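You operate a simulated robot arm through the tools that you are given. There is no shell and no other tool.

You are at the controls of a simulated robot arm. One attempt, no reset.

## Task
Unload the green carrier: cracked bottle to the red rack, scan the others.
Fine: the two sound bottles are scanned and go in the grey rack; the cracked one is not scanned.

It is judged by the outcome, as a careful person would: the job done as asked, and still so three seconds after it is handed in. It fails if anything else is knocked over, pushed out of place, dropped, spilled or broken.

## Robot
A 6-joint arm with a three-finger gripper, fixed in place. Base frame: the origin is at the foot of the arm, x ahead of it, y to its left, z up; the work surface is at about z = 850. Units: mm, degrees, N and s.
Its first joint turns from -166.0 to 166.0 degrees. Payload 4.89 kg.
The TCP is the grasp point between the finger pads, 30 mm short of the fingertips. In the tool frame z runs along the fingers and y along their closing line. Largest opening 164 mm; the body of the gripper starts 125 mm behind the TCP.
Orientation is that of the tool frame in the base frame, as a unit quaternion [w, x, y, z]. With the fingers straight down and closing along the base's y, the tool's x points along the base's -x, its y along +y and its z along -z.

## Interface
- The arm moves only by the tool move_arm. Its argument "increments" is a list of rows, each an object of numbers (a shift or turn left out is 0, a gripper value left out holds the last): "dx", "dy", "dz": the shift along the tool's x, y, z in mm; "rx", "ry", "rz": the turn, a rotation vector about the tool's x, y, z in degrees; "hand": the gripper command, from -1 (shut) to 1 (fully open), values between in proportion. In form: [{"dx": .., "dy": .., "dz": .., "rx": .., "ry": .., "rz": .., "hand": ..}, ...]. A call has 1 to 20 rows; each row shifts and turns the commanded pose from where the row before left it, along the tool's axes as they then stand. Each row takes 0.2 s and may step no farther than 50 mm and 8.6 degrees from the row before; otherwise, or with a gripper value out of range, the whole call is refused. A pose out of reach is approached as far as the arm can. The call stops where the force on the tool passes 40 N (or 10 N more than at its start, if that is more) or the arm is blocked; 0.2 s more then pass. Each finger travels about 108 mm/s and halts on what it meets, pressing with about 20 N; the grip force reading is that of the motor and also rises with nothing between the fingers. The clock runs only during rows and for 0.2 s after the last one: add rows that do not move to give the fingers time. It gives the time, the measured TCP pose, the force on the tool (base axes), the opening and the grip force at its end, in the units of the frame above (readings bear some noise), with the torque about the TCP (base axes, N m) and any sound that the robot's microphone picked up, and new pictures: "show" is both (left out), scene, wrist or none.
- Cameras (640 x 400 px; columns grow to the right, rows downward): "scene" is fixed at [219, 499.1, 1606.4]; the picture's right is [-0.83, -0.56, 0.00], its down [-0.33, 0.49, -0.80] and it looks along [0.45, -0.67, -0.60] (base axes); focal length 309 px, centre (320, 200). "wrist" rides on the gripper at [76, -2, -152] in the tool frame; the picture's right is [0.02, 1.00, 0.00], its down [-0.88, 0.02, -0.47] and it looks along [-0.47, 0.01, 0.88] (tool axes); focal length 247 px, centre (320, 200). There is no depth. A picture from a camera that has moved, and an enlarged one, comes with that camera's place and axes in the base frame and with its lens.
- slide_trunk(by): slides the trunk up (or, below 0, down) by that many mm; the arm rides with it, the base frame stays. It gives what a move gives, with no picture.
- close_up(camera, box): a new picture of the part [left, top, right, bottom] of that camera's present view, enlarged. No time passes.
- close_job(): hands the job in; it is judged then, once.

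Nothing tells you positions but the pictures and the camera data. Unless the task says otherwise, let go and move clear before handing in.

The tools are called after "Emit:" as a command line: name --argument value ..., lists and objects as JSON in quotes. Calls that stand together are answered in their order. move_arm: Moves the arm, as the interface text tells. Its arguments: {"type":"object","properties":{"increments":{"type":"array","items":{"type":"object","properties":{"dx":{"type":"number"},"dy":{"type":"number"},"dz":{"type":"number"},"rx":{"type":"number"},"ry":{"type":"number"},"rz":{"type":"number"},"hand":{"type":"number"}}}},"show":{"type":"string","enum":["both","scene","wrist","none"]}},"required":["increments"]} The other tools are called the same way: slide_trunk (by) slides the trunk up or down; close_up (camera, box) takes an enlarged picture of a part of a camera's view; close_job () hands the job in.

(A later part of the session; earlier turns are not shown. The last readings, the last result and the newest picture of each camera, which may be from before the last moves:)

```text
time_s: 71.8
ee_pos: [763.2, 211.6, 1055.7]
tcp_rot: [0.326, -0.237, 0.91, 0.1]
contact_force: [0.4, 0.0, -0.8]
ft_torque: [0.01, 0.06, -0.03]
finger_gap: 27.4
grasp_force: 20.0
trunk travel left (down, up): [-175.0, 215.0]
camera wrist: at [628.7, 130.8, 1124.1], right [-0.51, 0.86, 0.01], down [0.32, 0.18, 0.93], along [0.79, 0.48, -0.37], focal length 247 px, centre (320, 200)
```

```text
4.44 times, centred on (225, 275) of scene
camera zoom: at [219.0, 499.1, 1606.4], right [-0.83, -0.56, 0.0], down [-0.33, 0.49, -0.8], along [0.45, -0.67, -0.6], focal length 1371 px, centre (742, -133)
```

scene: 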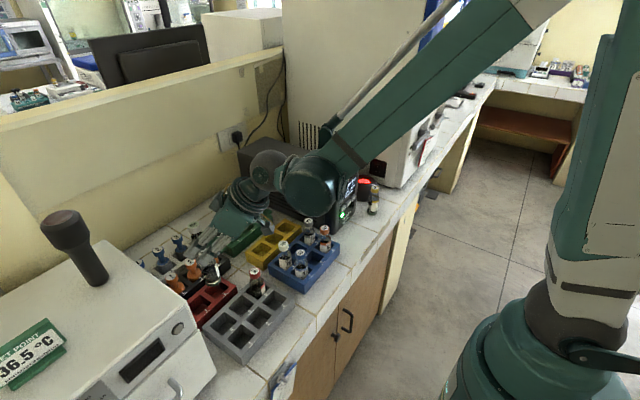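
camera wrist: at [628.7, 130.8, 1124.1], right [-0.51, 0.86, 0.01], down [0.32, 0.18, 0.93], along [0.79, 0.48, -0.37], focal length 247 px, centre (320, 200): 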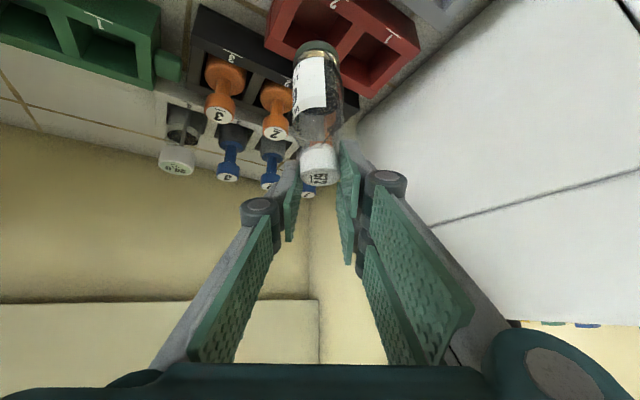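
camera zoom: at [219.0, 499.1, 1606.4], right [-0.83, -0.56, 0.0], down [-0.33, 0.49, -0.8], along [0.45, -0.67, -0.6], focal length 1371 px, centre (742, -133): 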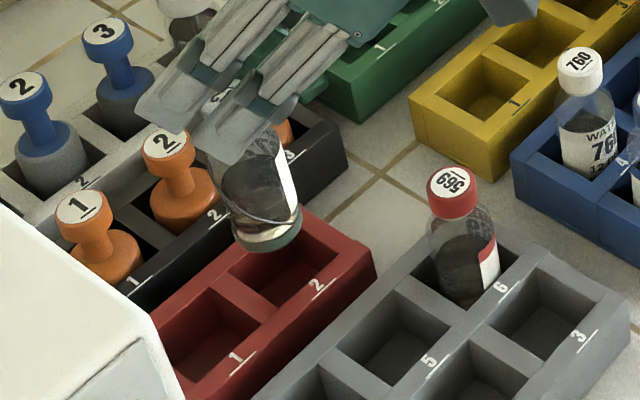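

The bottle base is within ~2 mm of red slot 2's centre (761.6, 209.8). Lowering with that small correction.

Emit:
move_arm --increments '[{"dx": 7.55, "dy": -0.25, "dz": 8.35}, {"dx": 7.55, "dy": -0.25, "dz": 8.35}, {"dx": 7.55, "dy": -0.25, "dz": 8.35}, {"dx": 7.55, "dy": -0.25, "dz": 8.35}, {}]'

Emit:
close_up --camera "wrist" --box '[240, 0, 400, 120]'

Emit:
close_up --camera "scene" --box '[160, 230, 290, 320]'

```text
time_s: 73.0
ee_pos: [760.9, 210.1, 1012.4]
tcp_rot: [0.326, -0.237, 0.91, 0.099]
contact_force: [0.3, -0.2, -1.0]
ft_torque: [0.0, 0.02, -0.04]
finger_gap: 27.5
grasp_force: 20.4
trunk travel left (down, up): [-175.0, 215.0]
camera wrist: at [626.5, 129.2, 1080.7], right [-0.51, 0.86, 0.01], down [0.32, 0.18, 0.93], along [0.79, 0.48, -0.37], focal length 247 px, centre (320, 200)
```

scene: 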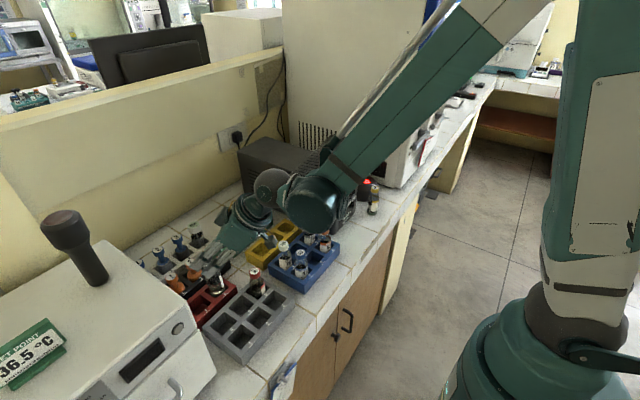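
wrist: 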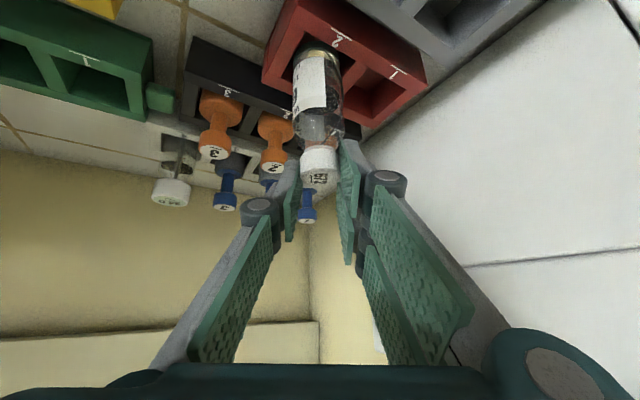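

```text
3.33 times, centred on (320, 60) of wrist
camera zoom: at [626.5, 129.2, 1080.7], right [-0.51, 0.86, 0.01], down [0.32, 0.18, 0.93], along [0.79, 0.48, -0.37], focal length 823 px, centre (320, 667)
```

zoom: 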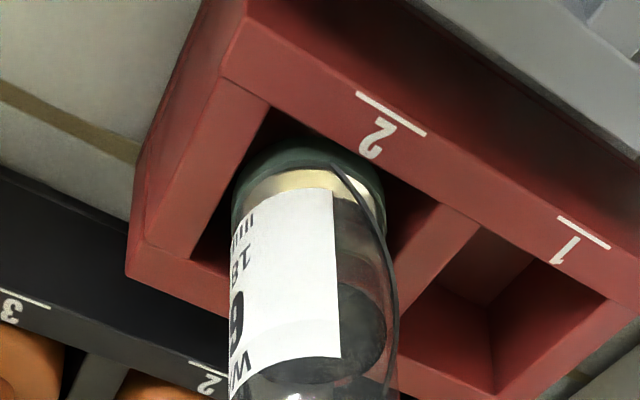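

```text
4.44 times, centred on (225, 275) of scene
camera zoom: at [219.0, 499.1, 1606.4], right [-0.83, -0.56, 0.0], down [-0.33, 0.49, -0.8], along [0.45, -0.67, -0.6], focal length 1371 px, centre (742, -133)
```

zoom: 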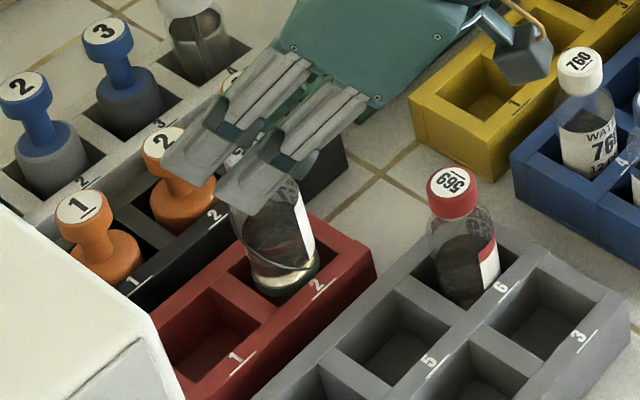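

Emit:
move_arm --increments '[{"dx": 3.86, "dy": -0.15, "dz": 4.6}, {"dx": 3.86, "dy": -0.15, "dz": 4.6}, {"dx": 3.86, "dy": -0.15, "dz": 4.6}, {"dx": 2.57, "dy": -0.1, "dz": 3.06}, {}]' --show "wrist"

Emit:
close_up --camera "wrist" --box '[240, 0, 400, 120]'

```text
time_s: 74.2
ee_pos: [759.9, 210.5, 990.4]
tcp_rot: [0.326, -0.238, 0.909, 0.1]
contact_force: [-0.3, -1.0, -2.2]
ft_torque: [0.02, 0.02, 0.0]
finger_gap: 27.4
grasp_force: 20.1
trunk travel left (down, up): [-175.0, 215.0]
camera wrist: at [626.0, 130.0, 1058.6], right [-0.51, 0.86, 0.01], down [0.32, 0.18, 0.93], along [0.79, 0.48, -0.37], focal length 247 px, centre (320, 200)
```

wrist: 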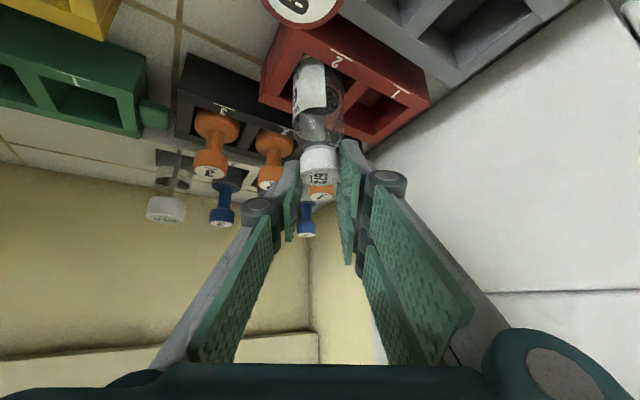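

```text
3.33 times, centred on (320, 60) of wrist
camera zoom: at [626.0, 130.0, 1058.6], right [-0.51, 0.86, 0.01], down [0.32, 0.18, 0.93], along [0.79, 0.48, -0.37], focal length 823 px, centre (320, 667)
```

zoom: 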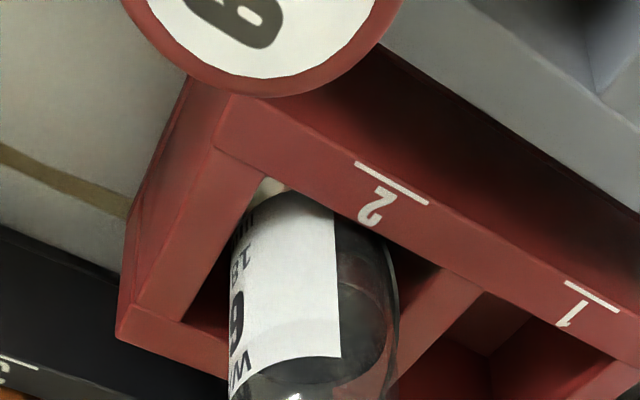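

Emit:
move_arm --increments '[{"dx": 1.29, "dy": -0.05, "dz": 1.53}, {"dx": 1.29, "dy": -0.05, "dz": 1.53}, {}]' --show "none"

Emit:
move_arm --increments '[{"dx": 0.64, "dy": -0.03, "dz": 0.77}, {}]' --show "none"

```text
time_s: 75.0
ee_pos: [758.8, 210.3, 987.0]
tcp_rot: [0.327, -0.237, 0.909, 0.1]
contact_force: [-0.8, -0.4, -1.8]
ft_torque: [-0.04, -0.04, -0.01]
finger_gap: 27.8
grasp_force: 19.5
trunk travel left (down, up): [-175.0, 215.0]
```

```text
time_s: 75.6
ee_pos: [759.7, 211.5, 985.5]
tcp_rot: [0.326, -0.237, 0.91, 0.099]
contact_force: [0.0, -0.3, 0.8]
ft_torque: [0.01, 0.0, 0.01]
finger_gap: 27.5
grasp_force: 19.9
trunk travel left (down, up): [-175.0, 215.0]
```

Emit:
move_arm --increments '[{"dx": 0.64, "dy": -0.03, "dz": 0.77}, {}]' --show "none"

```text
time_s: 76.2
ee_pos: [758.4, 210.9, 983.9]
tcp_rot: [0.328, -0.238, 0.909, 0.1]
contact_force: [1.2, -2.4, 12.1]
ft_torque: [-0.08, 0.06, 0.01]
finger_gap: 27.8
grasp_force: 20.1
trunk travel left (down, up): [-175.0, 215.0]
```

672 has touched the slot floor (12 N). Releasing gently and rising clear.

Emit:
move_arm --increments '[{"dx": -0.3, "dz": -0.36}, {"hand": -0.45}, {}, {}, {"dx": -6.4, "dy": 0.2, "dz": -7.7}, {"dx": -19.3, "dy": 0.8, "dz": -23}, {"dx": -25.7, "dy": 1, "dz": -30.6}, {"dx": -25.7, "dy": 1, "dz": -30.6}, {}]'

Emit:
close_up --camera "scene" --box '[160, 230, 290, 320]'

Emit:
close_up --camera "wrist" --box '[220, 0, 420, 150]'

```text
time_s: 78.2
ee_pos: [758.5, 212.4, 1103.8]
tcp_rot: [0.327, -0.238, 0.909, 0.1]
contact_force: [-1.5, 0.1, -0.2]
ft_torque: [0.05, -0.04, -0.03]
finger_gap: 45.0
grasp_force: 0.0
trunk travel left (down, up): [-175.0, 215.0]
camera wrist: at [624.4, 130.1, 1171.6], right [-0.51, 0.86, 0.01], down [0.32, 0.18, 0.93], along [0.8, 0.48, -0.37], focal length 247 px, centre (320, 200)
```

scene: 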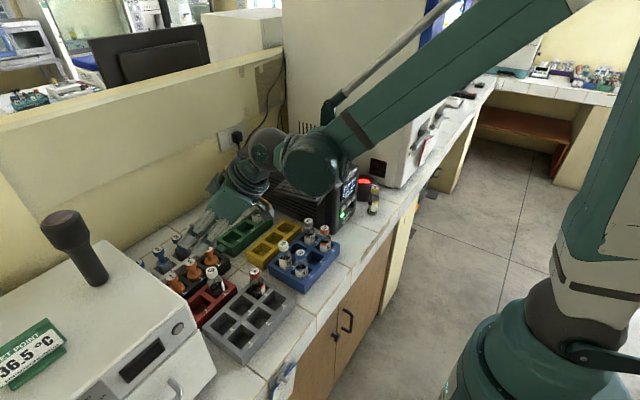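
wrist: 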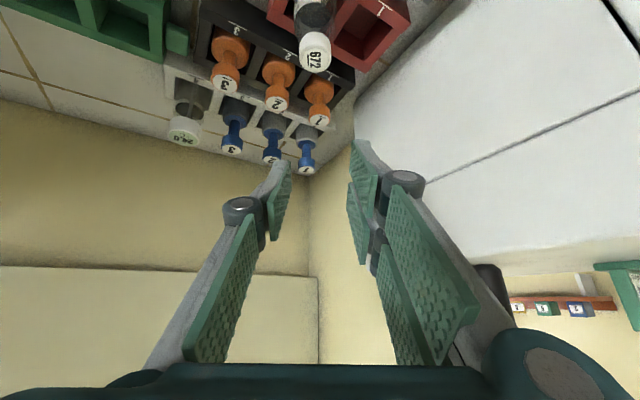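

```text
4.44 times, centred on (225, 275) of scene
camera zoom: at [219.0, 499.1, 1606.4], right [-0.83, -0.56, 0.0], down [-0.33, 0.49, -0.8], along [0.45, -0.67, -0.6], focal length 1371 px, centre (742, -133)
```

zoom: 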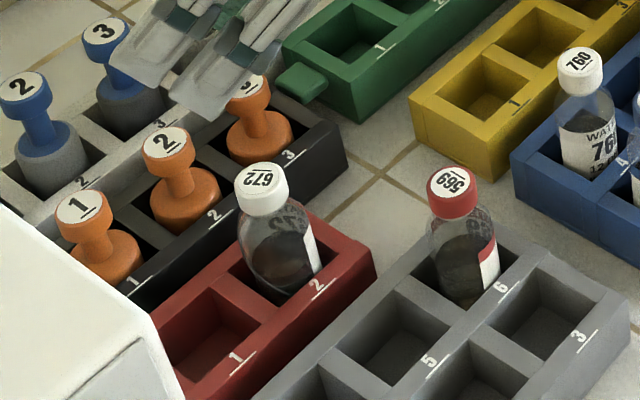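

```text
2.67 times, centred on (320, 75) of wrist
camera zoom: at [624.4, 130.1, 1171.6], right [-0.51, 0.86, 0.01], down [0.32, 0.18, 0.93], along [0.8, 0.48, -0.37], focal length 659 px, centre (320, 533)
```

zoom: 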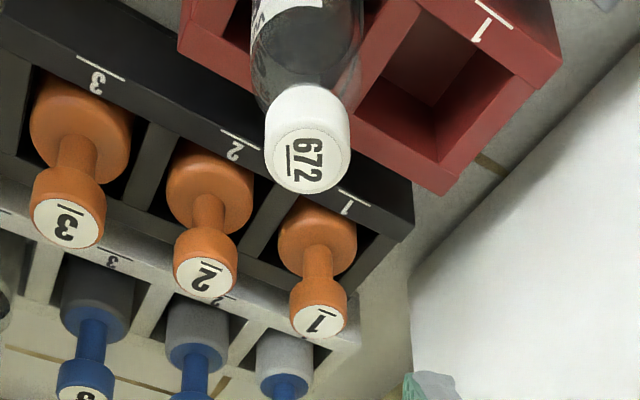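

672 sits in red slot 2. Now back to the +y-leaning pose for bottle 735.

Emit:
move_arm --increments '[{"dx": -32, "dy": 1, "dz": -38}, {"dx": -32, "dy": 1, "dz": -38}, {"rx": 1.15, "rz": -0.97}, {"dx": 16.6, "dy": -37.5, "dz": -13.9}, {"dx": 16.6, "dy": -37.5, "dz": -13.9}, {"dx": 16.6, "dy": -37.5, "dz": -13.9}, {}]' --show "none"

Emit:
move_arm --increments '[{"rx": 5.14, "rz": 6.13}, {"rx": 5.14, "rz": 6.13}, {"rx": 5.14, "rz": 6.13}, {"rx": 5.14, "rz": 6.13}, {"rx": 5.14, "rz": 6.13}, {"rx": 5.14, "rz": 6.13}, {"rx": 5.14, "rz": 6.13}, {"rx": 5.14, "rz": 6.13}, {"rx": 5.14, "rz": 6.13}, {"rx": 5.14, "rz": 6.13}, {"rx": 5.14, "rz": 6.13}, {"rx": 5.14, "rz": 6.13}, {"rx": 5.14, "rz": 6.13}, {"rx": 5.14, "rz": 6.13}, {"rx": 5.14, "rz": 6.13}, {}]' --show "scene"

```text
time_s: 79.8
ee_pos: [758.9, 79.3, 1202.1]
tcp_rot: [0.33, -0.243, 0.908, 0.088]
contact_force: [0.9, 0.5, 0.4]
ft_torque: [0.0, 0.01, 0.04]
finger_gap: 45.2
grasp_force: 0.0
trunk travel left (down, up): [-175.0, 215.0]
```

```text
time_s: 83.2
ee_pos: [760.6, 78.2, 1203.3]
tcp_rot: [0.241, 0.666, 0.663, -0.243]
contact_force: [0.4, 0.0, -0.9]
ft_torque: [-0.01, 0.06, -0.05]
finger_gap: 44.9
grasp_force: 0.1
trunk travel left (down, up): [-175.0, 215.0]
```

scene: 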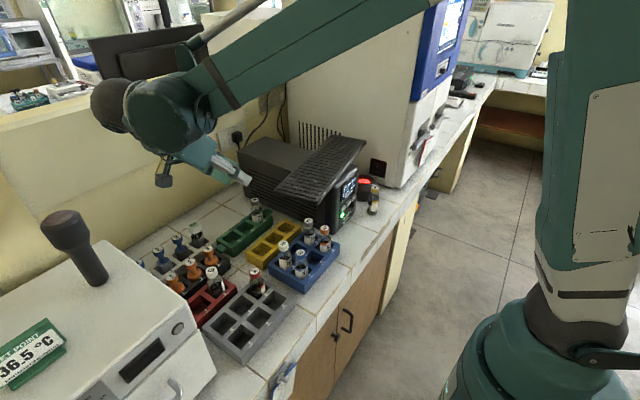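

Emit:
move_arm --increments '[{"dy": 41}, {"dy": 41}, {"dy": 41.5}, {"dx": -7.3, "dz": 43}, {"dx": -7.3, "dz": 43}, {"dx": -7.3, "dz": 43}, {"dx": -7.3, "dz": 43}, {}]'

Emit:
close_up --camera "wrist" --box '[240, 60, 400, 180]'

Emit:
close_up --camera "scene" --box '[200, 150, 310, 230]'

```text
time_s: 85.0
ee_pos: [883.2, -51.5, 1090.2]
tcp_rot: [0.241, 0.665, 0.664, -0.242]
contact_force: [0.2, -0.1, 0.0]
ft_torque: [-0.01, 0.04, -0.04]
finger_gap: 45.3
grasp_force: 0.1
trunk travel left (down, up): [-175.0, 215.0]
camera wrist: at [880.5, 104.6, 1157.9], right [1.0, 0.01, -0.01], down [0.02, -0.37, 0.93], along [0.01, -0.93, -0.37], focal length 247 px, centre (320, 200)
```

scene: 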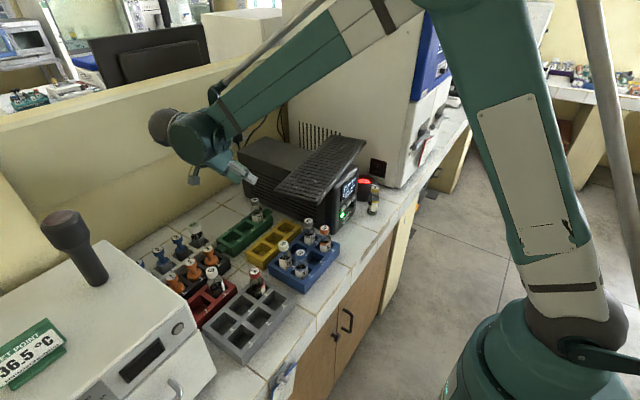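
wrist: 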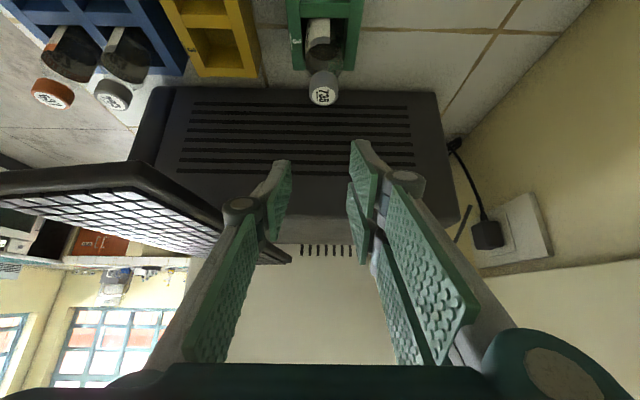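

```text
3.33 times, centred on (320, 120) of wrist
camera zoom: at [880.5, 104.6, 1157.9], right [1.0, 0.01, -0.01], down [0.02, -0.37, 0.93], along [0.01, -0.93, -0.37], focal length 823 px, centre (320, 467)
```

zoom: 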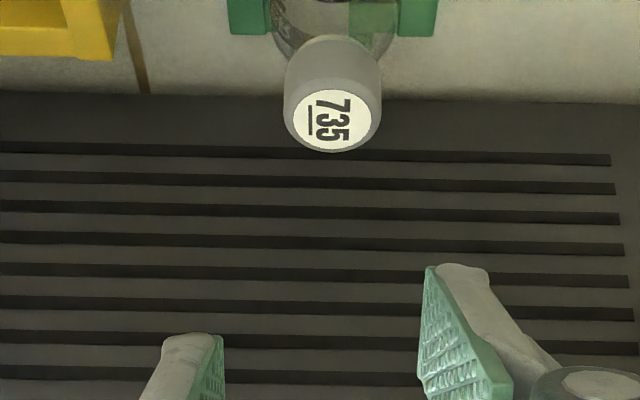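

```text
5.00 times, centred on (255, 190) of scene
camera zoom: at [219.0, 499.1, 1606.4], right [-0.83, -0.56, 0.0], down [-0.33, 0.49, -0.8], along [0.45, -0.67, -0.6], focal length 1543 px, centre (645, 250)
```

zoom: 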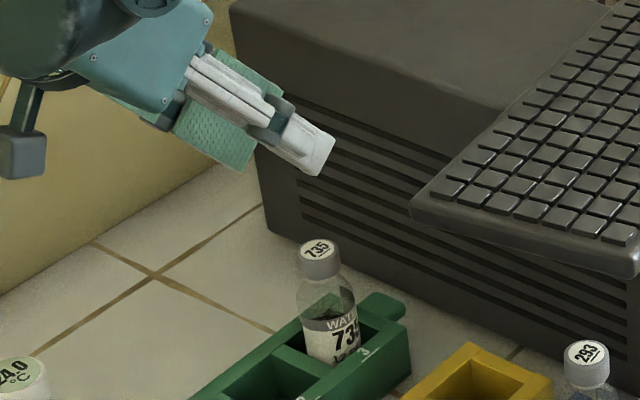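

735 estimated at (884, -80). Moving over and lowering to cap height.

Emit:
move_arm --increments '[{"dx": 8.6, "dy": 0.4, "dz": 32}, {"dx": 8.6, "dy": 0.4, "dz": 32}, {}, {"dx": 10.3, "dz": 12.3}, {"dx": 10.3, "dz": 12.3}, {"dx": 10.3, "dz": 12.3}, {}]' --show "wrist"

Emit:
close_up --camera "wrist" --box '[240, 100, 400, 220]'

Emit:
close_up --camera "scene" --box '[200, 150, 310, 230]'

```text
time_s: 86.6
ee_pos: [883.1, -79.5, 983.2]
tcp_rot: [0.241, 0.665, 0.664, -0.241]
contact_force: [-0.7, -0.5, 0.0]
ft_torque: [-0.01, 0.01, 0.03]
finger_gap: 45.0
grasp_force: 0.1
trunk travel left (down, up): [-175.0, 215.0]
camera wrist: at [882.0, 76.2, 1050.6], right [1.0, 0.01, -0.01], down [0.02, -0.37, 0.93], along [0.01, -0.93, -0.37], focal length 247 px, centre (320, 200)
```

wrist: 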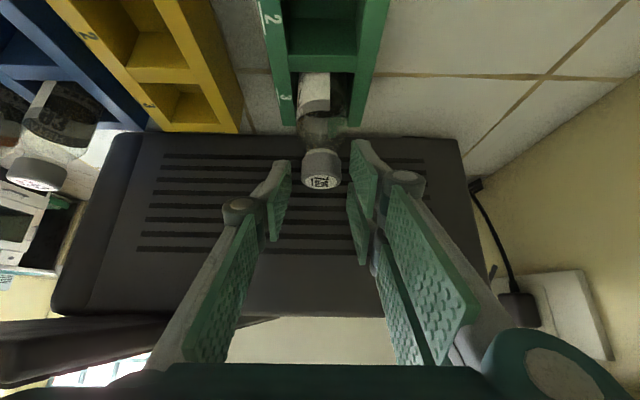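

```text
3.33 times, centred on (320, 160) of wrist
camera zoom: at [882.0, 76.2, 1050.6], right [1.0, 0.01, -0.01], down [0.02, -0.37, 0.93], along [0.01, -0.93, -0.37], focal length 823 px, centre (320, 333)
```

zoom: 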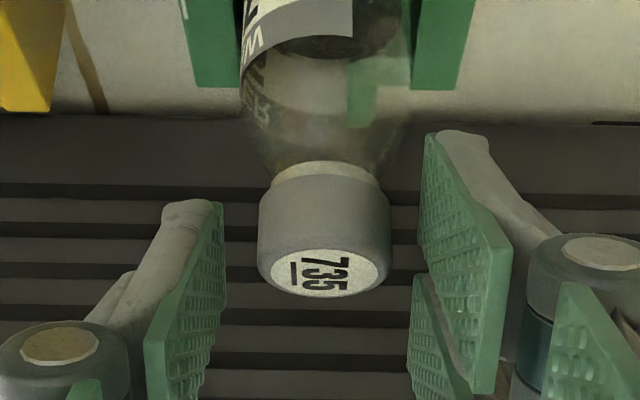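

```text
5.00 times, centred on (255, 190) of scene
camera zoom: at [219.0, 499.1, 1606.4], right [-0.83, -0.56, 0.0], down [-0.33, 0.49, -0.8], along [0.45, -0.67, -0.6], focal length 1543 px, centre (645, 250)
```

zoom: 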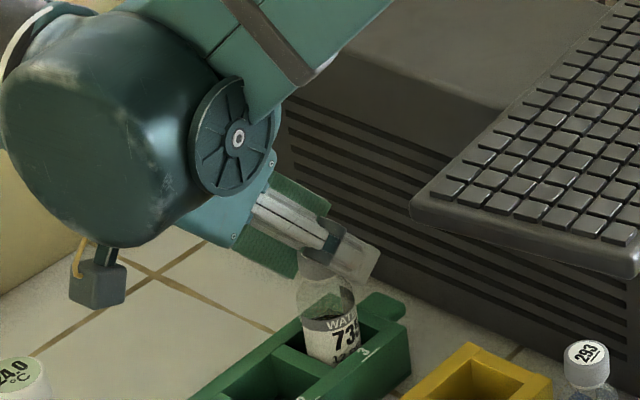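

Well centred. Closing on the cap and lifting.

Emit:
move_arm --increments '[{"dy": 0.7}, {"hand": -1}, {}, {}, {}]' --show "none"

Emit:
move_arm --increments '[{"dx": -3.2, "dz": -3.85}, {"dx": -6.4, "dz": -7.7}, {"dx": -12.8, "dz": -15.3}, {"dx": -16.1, "dz": -19.2}, {"dx": -16.1, "dz": -19.2}, {"dx": -16.1, "dz": -19.2}, {"dx": -16.1, "dz": -19.2}, {}]'

Emit:
close_up --camera "wrist" --box '[256, 20, 384, 200]'

Emit:
close_up --camera "scene" --box '[220, 150, 310, 220]'

```text
time_s: 87.8
ee_pos: [883.7, -79.6, 983.7]
tcp_rot: [0.241, 0.666, 0.663, -0.242]
contact_force: [2.3, 0.8, 7.0]
ft_torque: [0.02, -0.44, 0.0]
finger_gap: 28.0
grasp_force: 19.9
trunk travel left (down, up): [-175.0, 215.0]
```

```text
time_s: 89.6
ee_pos: [884.1, -79.9, 1119.7]
tcp_rot: [0.241, 0.666, 0.663, -0.242]
contact_force: [-0.1, 0.0, 0.1]
ft_torque: [-0.01, -0.03, 0.02]
finger_gap: 27.7
grasp_force: 19.9
trunk travel left (down, up): [-175.0, 215.0]
camera wrist: at [882.7, 75.9, 1187.1], right [1.0, 0.01, -0.01], down [0.02, -0.37, 0.93], along [0.01, -0.93, -0.37], focal length 247 px, centre (320, 200)
```

scene: 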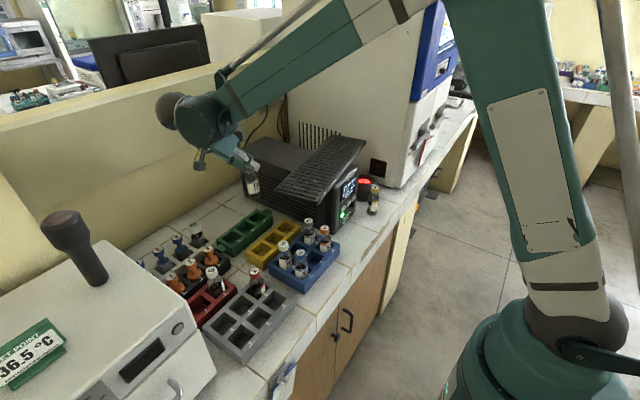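
wrist: 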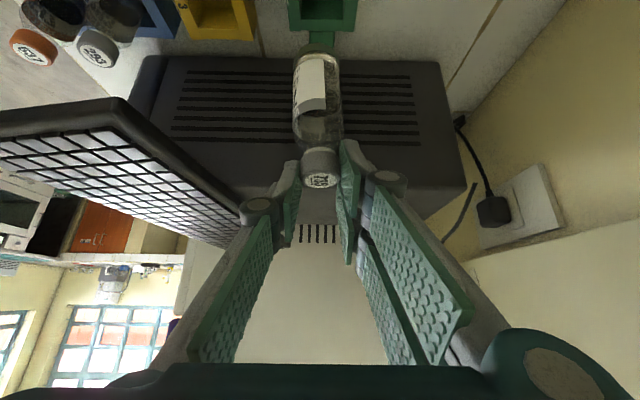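

```text
2.22 times, centred on (320, 110) of wrist
camera zoom: at [882.7, 75.9, 1187.1], right [1.0, 0.01, -0.01], down [0.02, -0.37, 0.93], along [0.01, -0.93, -0.37], focal length 549 px, centre (320, 400)
```

zoom: 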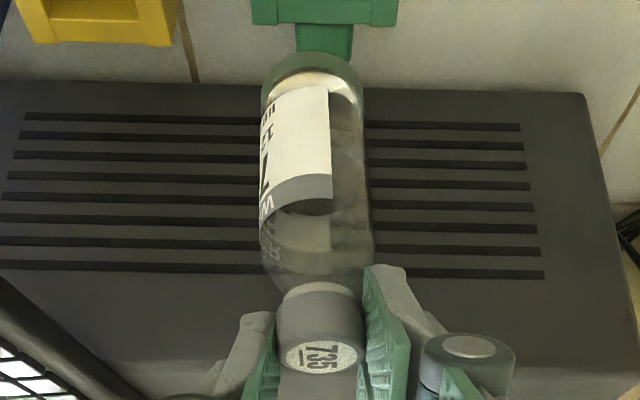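

```text
5.71 times, centred on (265, 185) of scene
camera zoom: at [219.0, 499.1, 1606.4], right [-0.83, -0.56, 0.0], down [-0.33, 0.49, -0.8], along [0.45, -0.67, -0.6], focal length 1763 px, centre (634, 286)
```

zoom: 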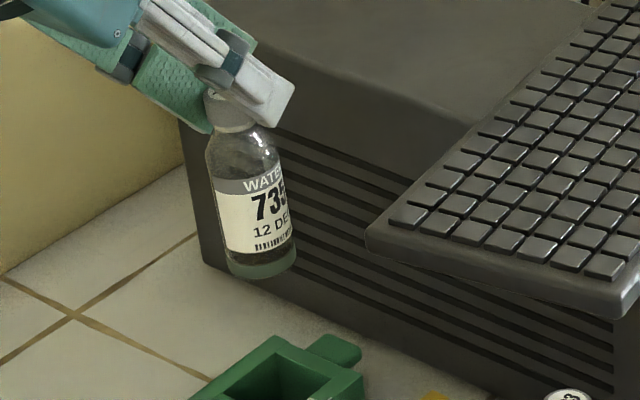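

735 is sound (no crack) and held upright. Retracing the proven route: up, across, rotate to yaw 25.7°, then over to the scanner side.

Emit:
move_arm --increments '[{"dx": -30, "dz": -35.7}, {"dx": -30, "dz": -35.7}, {"dx": -30, "dz": -35.7}, {"dx": 10.9, "dy": -39.4, "dz": -9.2}, {"dx": 10.9, "dy": -39.4, "dz": -9.2}, {"dx": 10.9, "dy": -39.4, "dz": -9.2}, {"dx": 10.9, "dy": -39.4, "dz": -9.2}, {"dx": 10.9, "dy": -39.4, "dz": -9.2}, {"dx": 10.9, "dy": -39.4, "dz": -9.2}, {"dx": 10.9, "dy": -39.4, "dz": -9.2}, {"rx": -5.17, "rz": -6.16}, {"rx": -5.17, "rz": -6.16}, {"rx": -5.17, "rz": -6.16}, {"rx": -5.17, "rz": -6.16}, {"rx": -5.17, "rz": -6.16}, {"rx": -5.17, "rz": -6.16}, {"rx": -5.17, "rz": -6.16}, {"rx": -5.17, "rz": -6.16}, {}]'

```text
time_s: 93.6
ee_pos: [608.9, 18.5, 1259.6]
tcp_rot: [0.333, 0.208, 0.916, -0.075]
contact_force: [0.2, 0.9, -0.9]
ft_torque: [-0.02, -0.05, 0.01]
finger_gap: 27.9
grasp_force: 20.2
trunk travel left (down, up): [-175.0, 215.0]
camera wrist: at [467.2, 85.8, 1327.1], right [0.42, 0.91, -0.01], down [0.34, -0.14, 0.93], along [0.84, -0.39, -0.37], focal length 247 px, centre (320, 200)
```

scene: 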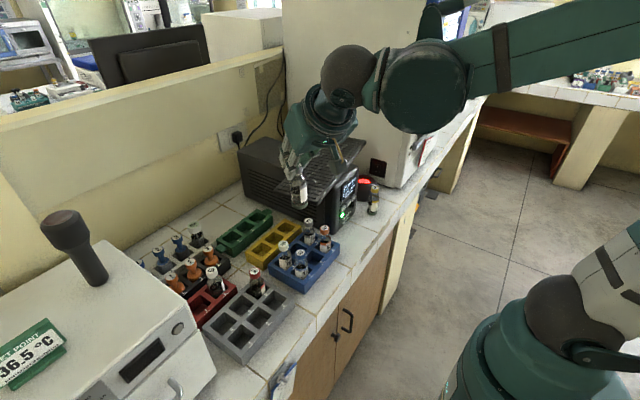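
wrist: 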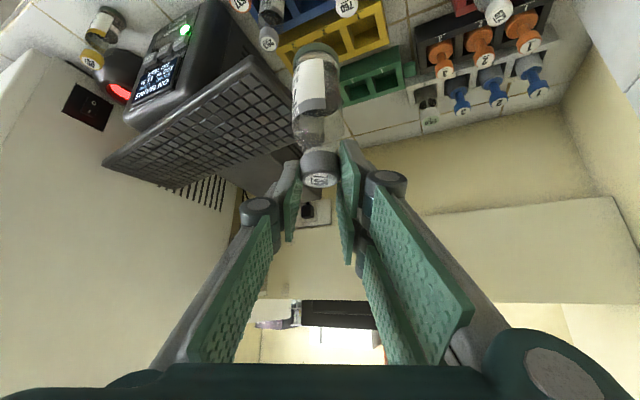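

Emit:
move_arm --increments '[{"dx": -14.6, "dy": -40.6, "dz": 12.2}, {"dx": -14.6, "dy": -40.6, "dz": 12.2}, {"dx": -14.6, "dy": -40.6, "dz": 12.2}, {"dx": -14.6, "dy": -40.6, "dz": 12.2}, {"dx": -14.6, "dy": -40.6, "dz": 12.2}, {"dx": -14.6, "dy": -40.6, "dz": 12.2}, {"dx": -14.6, "dy": -40.6, "dz": 12.2}, {"dx": -14.6, "dy": -40.6, "dz": 12.2}, {"dx": -14.6, "dy": -40.6, "dz": 12.2}, {"dx": -14.6, "dy": -40.6, "dz": 12.2}, {"dx": -14.6, "dy": -40.6, "dz": 12.2}, {}]'

Emit:
close_up --camera "scene" --box '[230, 110, 420, 230]'

```text
time_s: 96.2
ee_pos: [604.3, -475.6, 1258.0]
tcp_rot: [0.334, 0.21, 0.916, -0.076]
contact_force: [0.3, -1.0, -0.1]
ft_torque: [0.05, 0.03, 0.01]
finger_gap: 27.8
grasp_force: 20.2
trunk travel left (down, up): [-175.0, 215.0]
camera wrist: at [462.9, -408.3, 1326.1], right [0.42, 0.91, -0.01], down [0.34, -0.14, 0.93], along [0.84, -0.39, -0.37], focal length 247 px, centre (320, 200)
```

scene: 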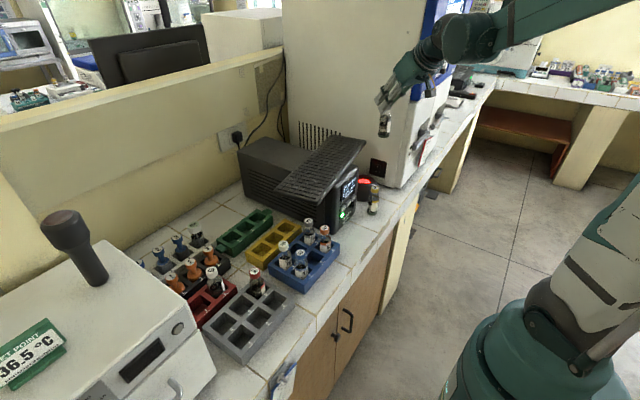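
wrist: 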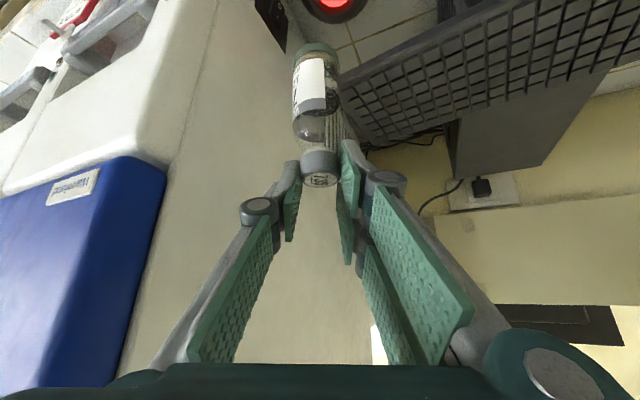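

```text
3.33 times, centred on (325, 170) of scene
camera zoom: at [219.0, 499.1, 1606.4], right [-0.83, -0.56, 0.0], down [-0.33, 0.49, -0.8], along [0.45, -0.67, -0.6], focal length 1029 px, centre (303, 300)
```

zoom: 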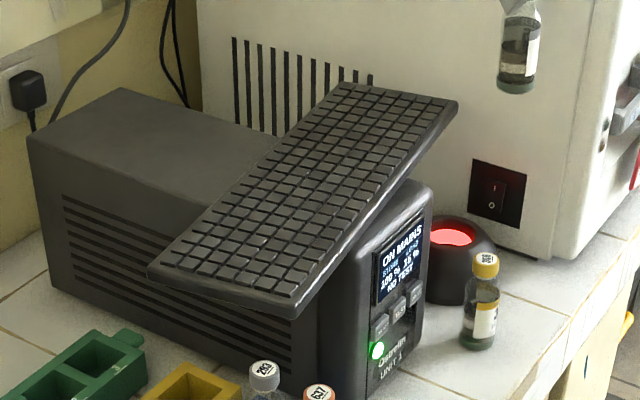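

Lowering in front of the keyboard edge at x≈604 (proven clear).

Emit:
move_arm --increments '[{"dx": 25.7, "dz": 30.6}, {"dx": 25.7, "dz": 30.6}, {"dx": 25.7, "dz": 30.6}, {"dx": 25.7, "dz": 30.6}, {"dx": 12.8, "dz": 15.3}, {"dx": 12.8, "dz": 15.3}, {}]'

Emit:
close_up --camera "scene" --box '[230, 110, 420, 230]'

Emit:
close_up --camera "wrist" --box '[240, 0, 480, 200]'

```text
time_s: 97.8
ee_pos: [602.8, -475.5, 1058.9]
tcp_rot: [0.333, 0.209, 0.916, -0.076]
contact_force: [-0.3, 0.0, 0.0]
ft_torque: [0.01, 0.01, -0.02]
finger_gap: 28.1
grasp_force: 19.6
trunk travel left (down, up): [-175.0, 215.0]
camera wrist: at [460.9, -408.4, 1126.8], right [0.42, 0.91, -0.01], down [0.34, -0.14, 0.93], along [0.84, -0.39, -0.37], focal length 247 px, centre (320, 200)
```

scene: 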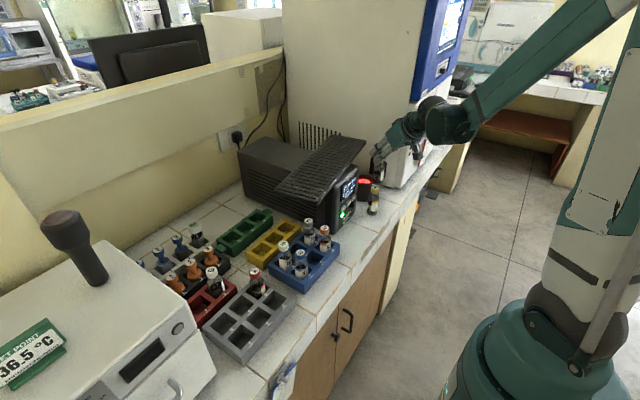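
wrist: 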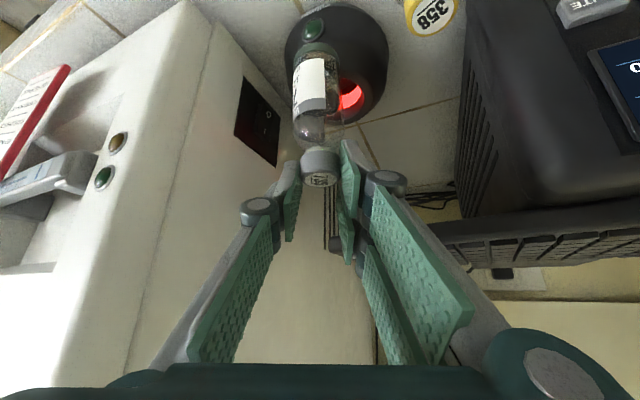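

```text
3.33 times, centred on (325, 170) of scene
camera zoom: at [219.0, 499.1, 1606.4], right [-0.83, -0.56, 0.0], down [-0.33, 0.49, -0.8], along [0.45, -0.67, -0.6], focal length 1029 px, centre (303, 300)
```

zoom: 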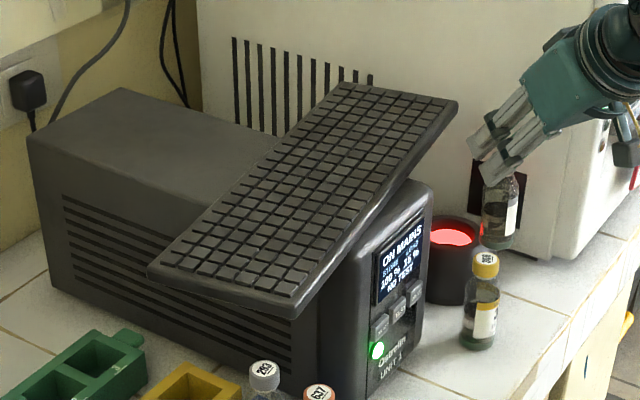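

```text
2.00 times, centred on (360, 100) of wrist
camera zoom: at [460.9, -408.4, 1126.8], right [0.42, 0.91, -0.01], down [0.34, -0.14, 0.93], along [0.84, -0.39, -0.37], focal length 494 px, centre (240, 400)
```

zoom: 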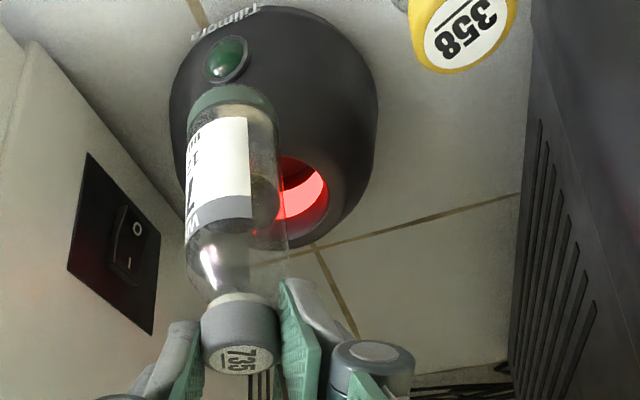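

The scanner lamp is dark again, so it will show a fresh read. Repeating the same forward-and-tilt sequence.

Emit:
move_arm --increments '[{"dx": -6.2, "dy": 6.1, "dz": 5.2}, {"ry": -5}, {"dx": -5.8, "dy": 6.1, "dz": 5.8}, {"ry": -5}, {"ry": -5}, {}]'

Emit:
close_up --camera "wrist" --box '[240, 0, 400, 120]'

Emit:
close_up --camera "scene" --box '[290, 130, 410, 210]'

```text
time_s: 99.2
ee_pos: [622.8, -470.7, 1059.3]
tcp_rot: [0.45, 0.198, 0.865, -0.103]
contact_force: [-0.5, -0.6, -1.2]
ft_torque: [0.0, 0.0, -0.02]
finger_gap: 27.9
grasp_force: 20.2
trunk travel left (down, up): [-175.0, 215.0]
camera wrist: at [470.9, -398.2, 1084.4], right [0.42, 0.91, -0.02], down [0.11, -0.03, 0.99], along [0.9, -0.42, -0.12], focal length 247 px, centre (320, 200)
```

scene: 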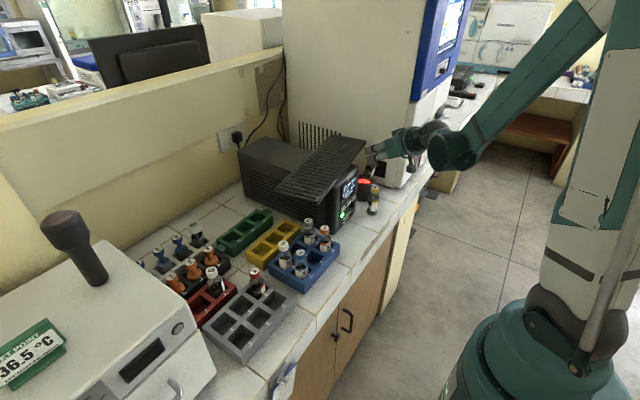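
wrist: 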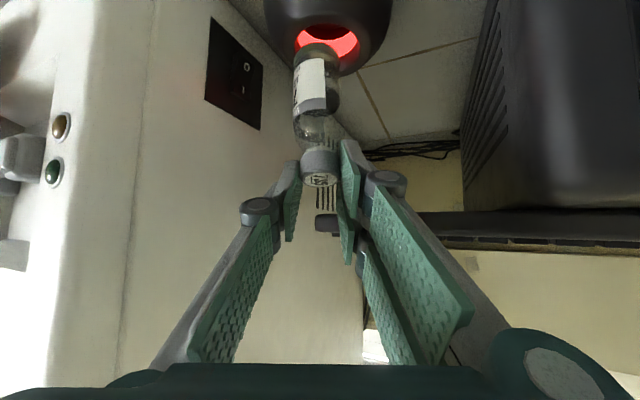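

```text
3.33 times, centred on (320, 60) of wrist
camera zoom: at [470.9, -398.2, 1084.4], right [0.42, 0.91, -0.02], down [0.11, -0.03, 0.99], along [0.9, -0.42, -0.12], focal length 823 px, centre (320, 667)
```

zoom: 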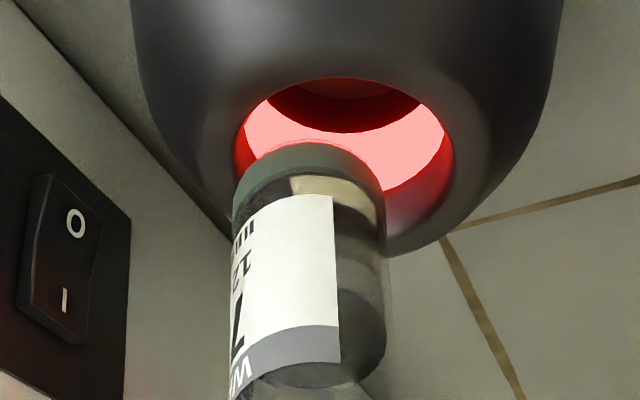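

```text
5.00 times, centred on (350, 170) of scene
camera zoom: at [219.0, 499.1, 1606.4], right [-0.83, -0.56, 0.0], down [-0.33, 0.49, -0.8], along [0.45, -0.67, -0.6], focal length 1543 px, centre (170, 350)
```

zoom: 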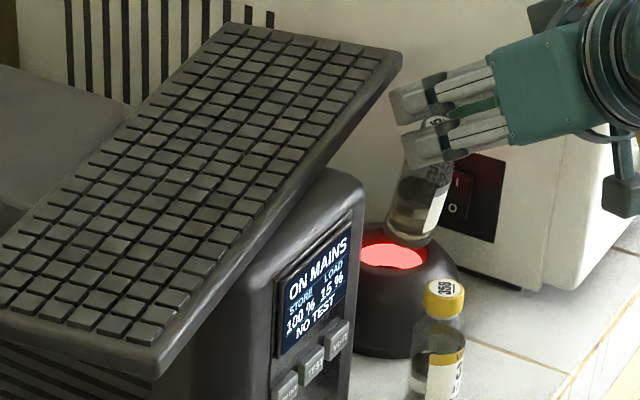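

Emit:
move_arm --increments '[{"dx": 3.55, "dy": 4.4, "dz": 8}, {"dx": 3.55, "dy": 4.4, "dz": 8}, {"dx": 6.55, "dz": 4.6}, {}]'

Emit:
close_up --camera "wrist" --box '[240, 0, 400, 120]'

Emit:
close_up --camera "scene" --box '[290, 130, 410, 210]'

```text
time_s: 100.2
ee_pos: [634.5, -466.5, 1036.5]
tcp_rot: [0.45, 0.198, 0.865, -0.103]
contact_force: [0.3, -0.1, -1.1]
ft_torque: [0.0, 0.02, -0.02]
finger_gap: 27.5
grasp_force: 20.2
trunk travel left (down, up): [-175.0, 215.0]
camera wrist: at [482.6, -394.4, 1062.1], right [0.42, 0.91, -0.02], down [0.11, -0.03, 0.99], along [0.9, -0.42, -0.12], focal length 247 px, centre (320, 200)
```

scene: 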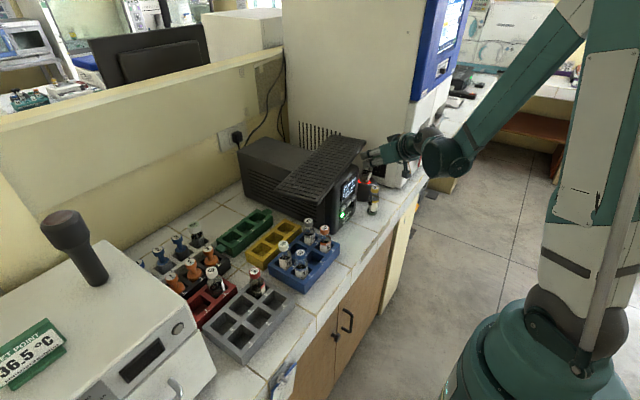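
wrist: 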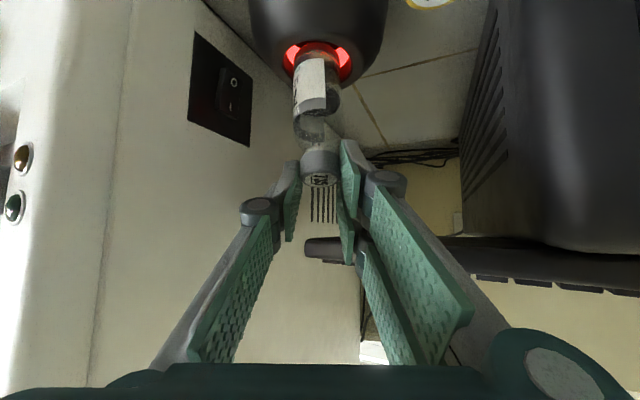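

```text
3.33 times, centred on (320, 60) of wrist
camera zoom: at [482.6, -394.4, 1062.1], right [0.42, 0.91, -0.02], down [0.11, -0.03, 0.99], along [0.9, -0.42, -0.12], focal length 823 px, centre (320, 667)
```

zoom: 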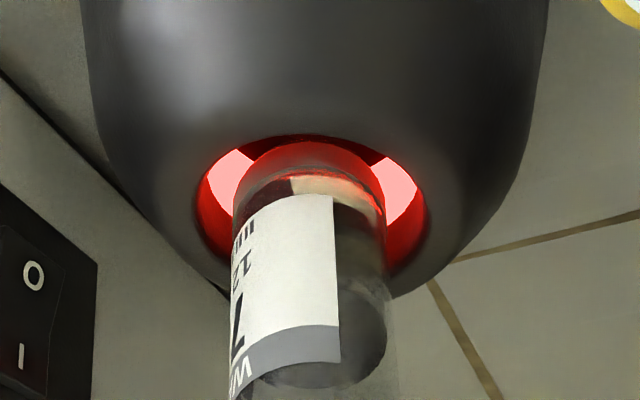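

```text
5.00 times, centred on (350, 170) of scene
camera zoom: at [219.0, 499.1, 1606.4], right [-0.83, -0.56, 0.0], down [-0.33, 0.49, -0.8], along [0.45, -0.67, -0.6], focal length 1543 px, centre (170, 350)
```

zoom: 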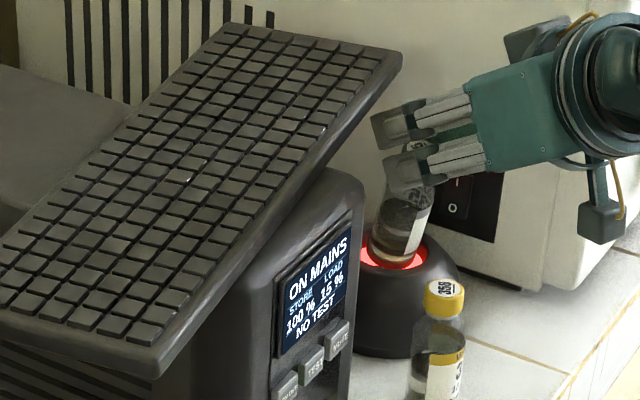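

Same alignment as before. Lowering 22 mm into the well to the depth that read last time.

Emit:
move_arm --increments '[{"dx": 4.9, "dz": 3.44}, {"dx": 4.9, "dz": 3.44}, {"dx": 4.1, "dz": 2.87}, {"dx": 4.1, "dz": 2.87}, {}, {}, {}]'

Emit:
close_up --camera "wrist" --box '[240, 0, 400, 120]'

```text
time_s: 101.8
ee_pos: [634.8, -466.0, 1014.9]
tcp_rot: [0.45, 0.198, 0.864, -0.103]
contact_force: [-0.2, 0.5, -0.6]
ft_torque: [0.02, 0.07, 0.0]
finger_gap: 27.6
grasp_force: 20.1
trunk travel left (down, up): [-175.0, 215.0]
camera wrist: at [482.4, -394.3, 1039.9], right [0.42, 0.91, -0.02], down [0.11, -0.03, 0.99], along [0.9, -0.42, -0.12], focal length 247 px, centre (320, 200)
```

scene: 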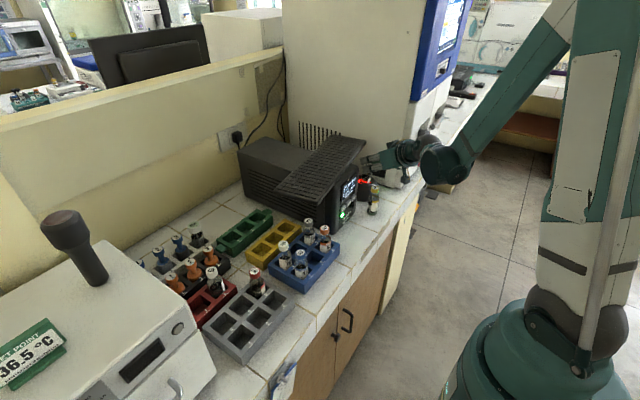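
wrist: 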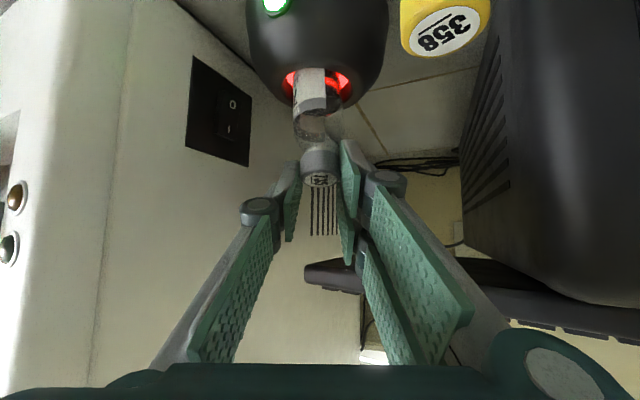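

```text
3.33 times, centred on (320, 60) of wrist
camera zoom: at [482.4, -394.3, 1039.9], right [0.42, 0.91, -0.02], down [0.11, -0.03, 0.99], along [0.9, -0.42, -0.12], focal length 823 px, centre (320, 667)
```

zoom: 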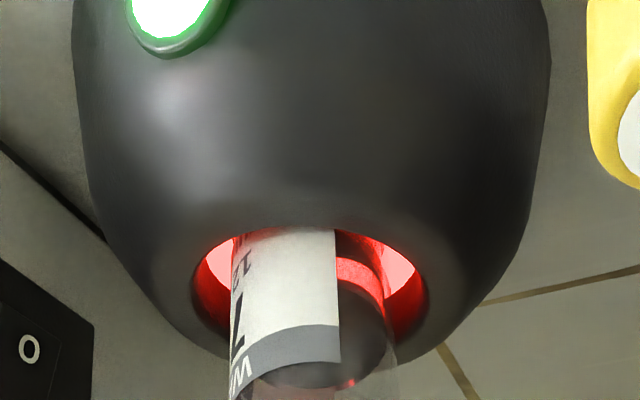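

Green lamp again: 735 is scanned. Withdrawing along the same path.

Emit:
move_arm --increments '[{}, {}, {"dx": -14.35, "dz": -10.05}, {"dx": -14.35, "dz": -10.05}, {"dx": -4.3, "dy": -6.6, "dz": -11.3}, {}, {"ry": 5}, {"ry": 5}, {"dx": 5.8, "dy": -6.1, "dz": -5.8}, {"ry": 5}, {"dx": 7.3, "dy": -6.8, "dz": -6.2}, {}]'

Emit:
close_up --camera "scene" --box '[230, 110, 420, 230]'

```text
time_s: 104.4
ee_pos: [604.6, -474.1, 1059.8]
tcp_rot: [0.334, 0.21, 0.916, -0.077]
contact_force: [-0.4, -0.4, -0.8]
ft_torque: [0.0, 0.01, 0.0]
finger_gap: 27.8
grasp_force: 20.0
trunk travel left (down, up): [-175.0, 215.0]
camera wrist: at [463.1, -406.6, 1128.6], right [0.42, 0.91, -0.01], down [0.34, -0.14, 0.93], along [0.84, -0.39, -0.37], focal length 247 px, centre (320, 200)
```

scene: 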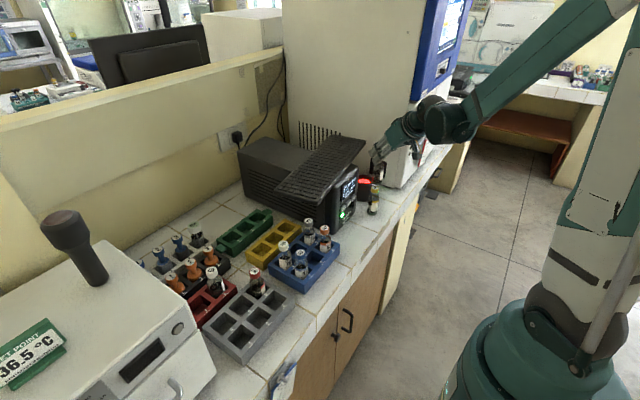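
wrist: 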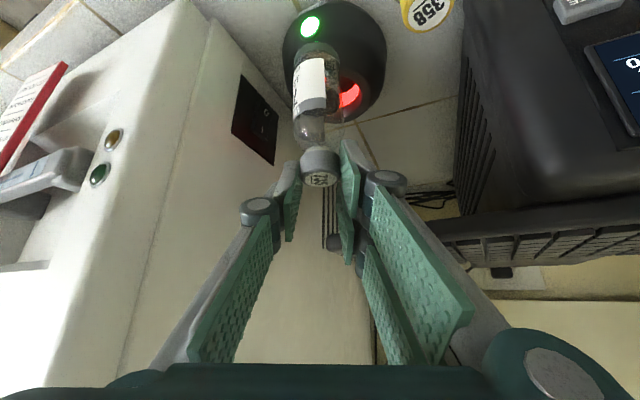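

```text
3.33 times, centred on (325, 170) of scene
camera zoom: at [219.0, 499.1, 1606.4], right [-0.83, -0.56, 0.0], down [-0.33, 0.49, -0.8], along [0.45, -0.67, -0.6], focal length 1029 px, centre (303, 300)
```

zoom: 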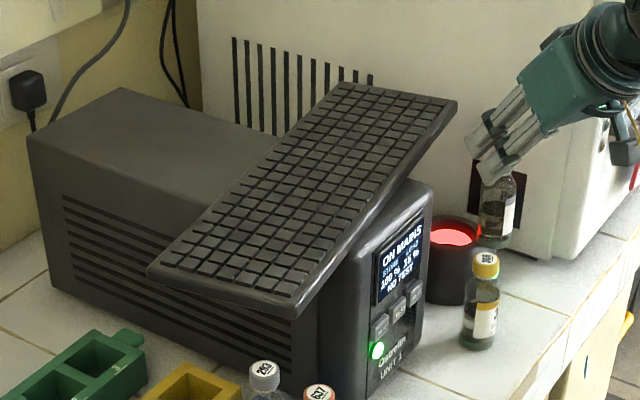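

Keyboard undisturbed this time. Rising and crossing toward the grey rack.

Emit:
move_arm --increments '[{"dx": -26, "dz": -30.9}, {"dx": -26, "dz": -30.9}, {"dx": -26, "dz": -30.9}, {"dx": -26, "dz": -30.9}, {"dx": -26, "dz": -30.9}, {"dx": 15.3, "dy": 42, "dz": -12.8}, {"dx": 15.3, "dy": 42, "dz": -12.8}, {"dx": 15.3, "dy": 42, "dz": -12.8}, {"dx": 15.3, "dy": 42, "dz": -12.8}, {"dx": 15.3, "dy": 42, "dz": -12.8}, {"dx": 15.3, "dy": 42, "dz": -12.8}, {"dx": 15.3, "dy": 42, "dz": -12.8}, {"dx": 15.3, "dy": 42, "dz": -12.8}, {"rx": -5.48, "rz": -6.53}, {"rx": -5.48, "rz": -6.53}, {"rx": -5.48, "rz": -6.53}, {}]' --show "wrist"

```text
time_s: 108.0
ee_pos: [605.8, -101.8, 1261.9]
tcp_rot: [0.342, 0.001, 0.94, 0.0]
contact_force: [0.4, 0.4, -0.4]
ft_torque: [0.04, 0.01, 0.03]
finger_gap: 27.9
grasp_force: 20.1
trunk travel left (down, up): [-175.0, 215.0]
camera wrist: at [450.6, -102.1, 1329.1], right [-0.01, 1.0, -0.01], down [0.37, 0.02, 0.93], along [0.93, 0.01, -0.37], focal length 247 px, centre (320, 200)
```

wrist: 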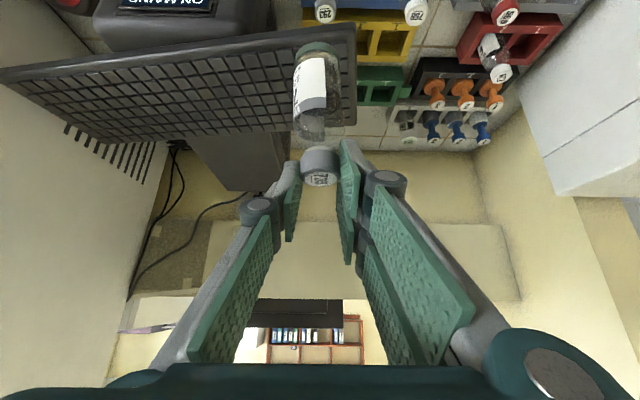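

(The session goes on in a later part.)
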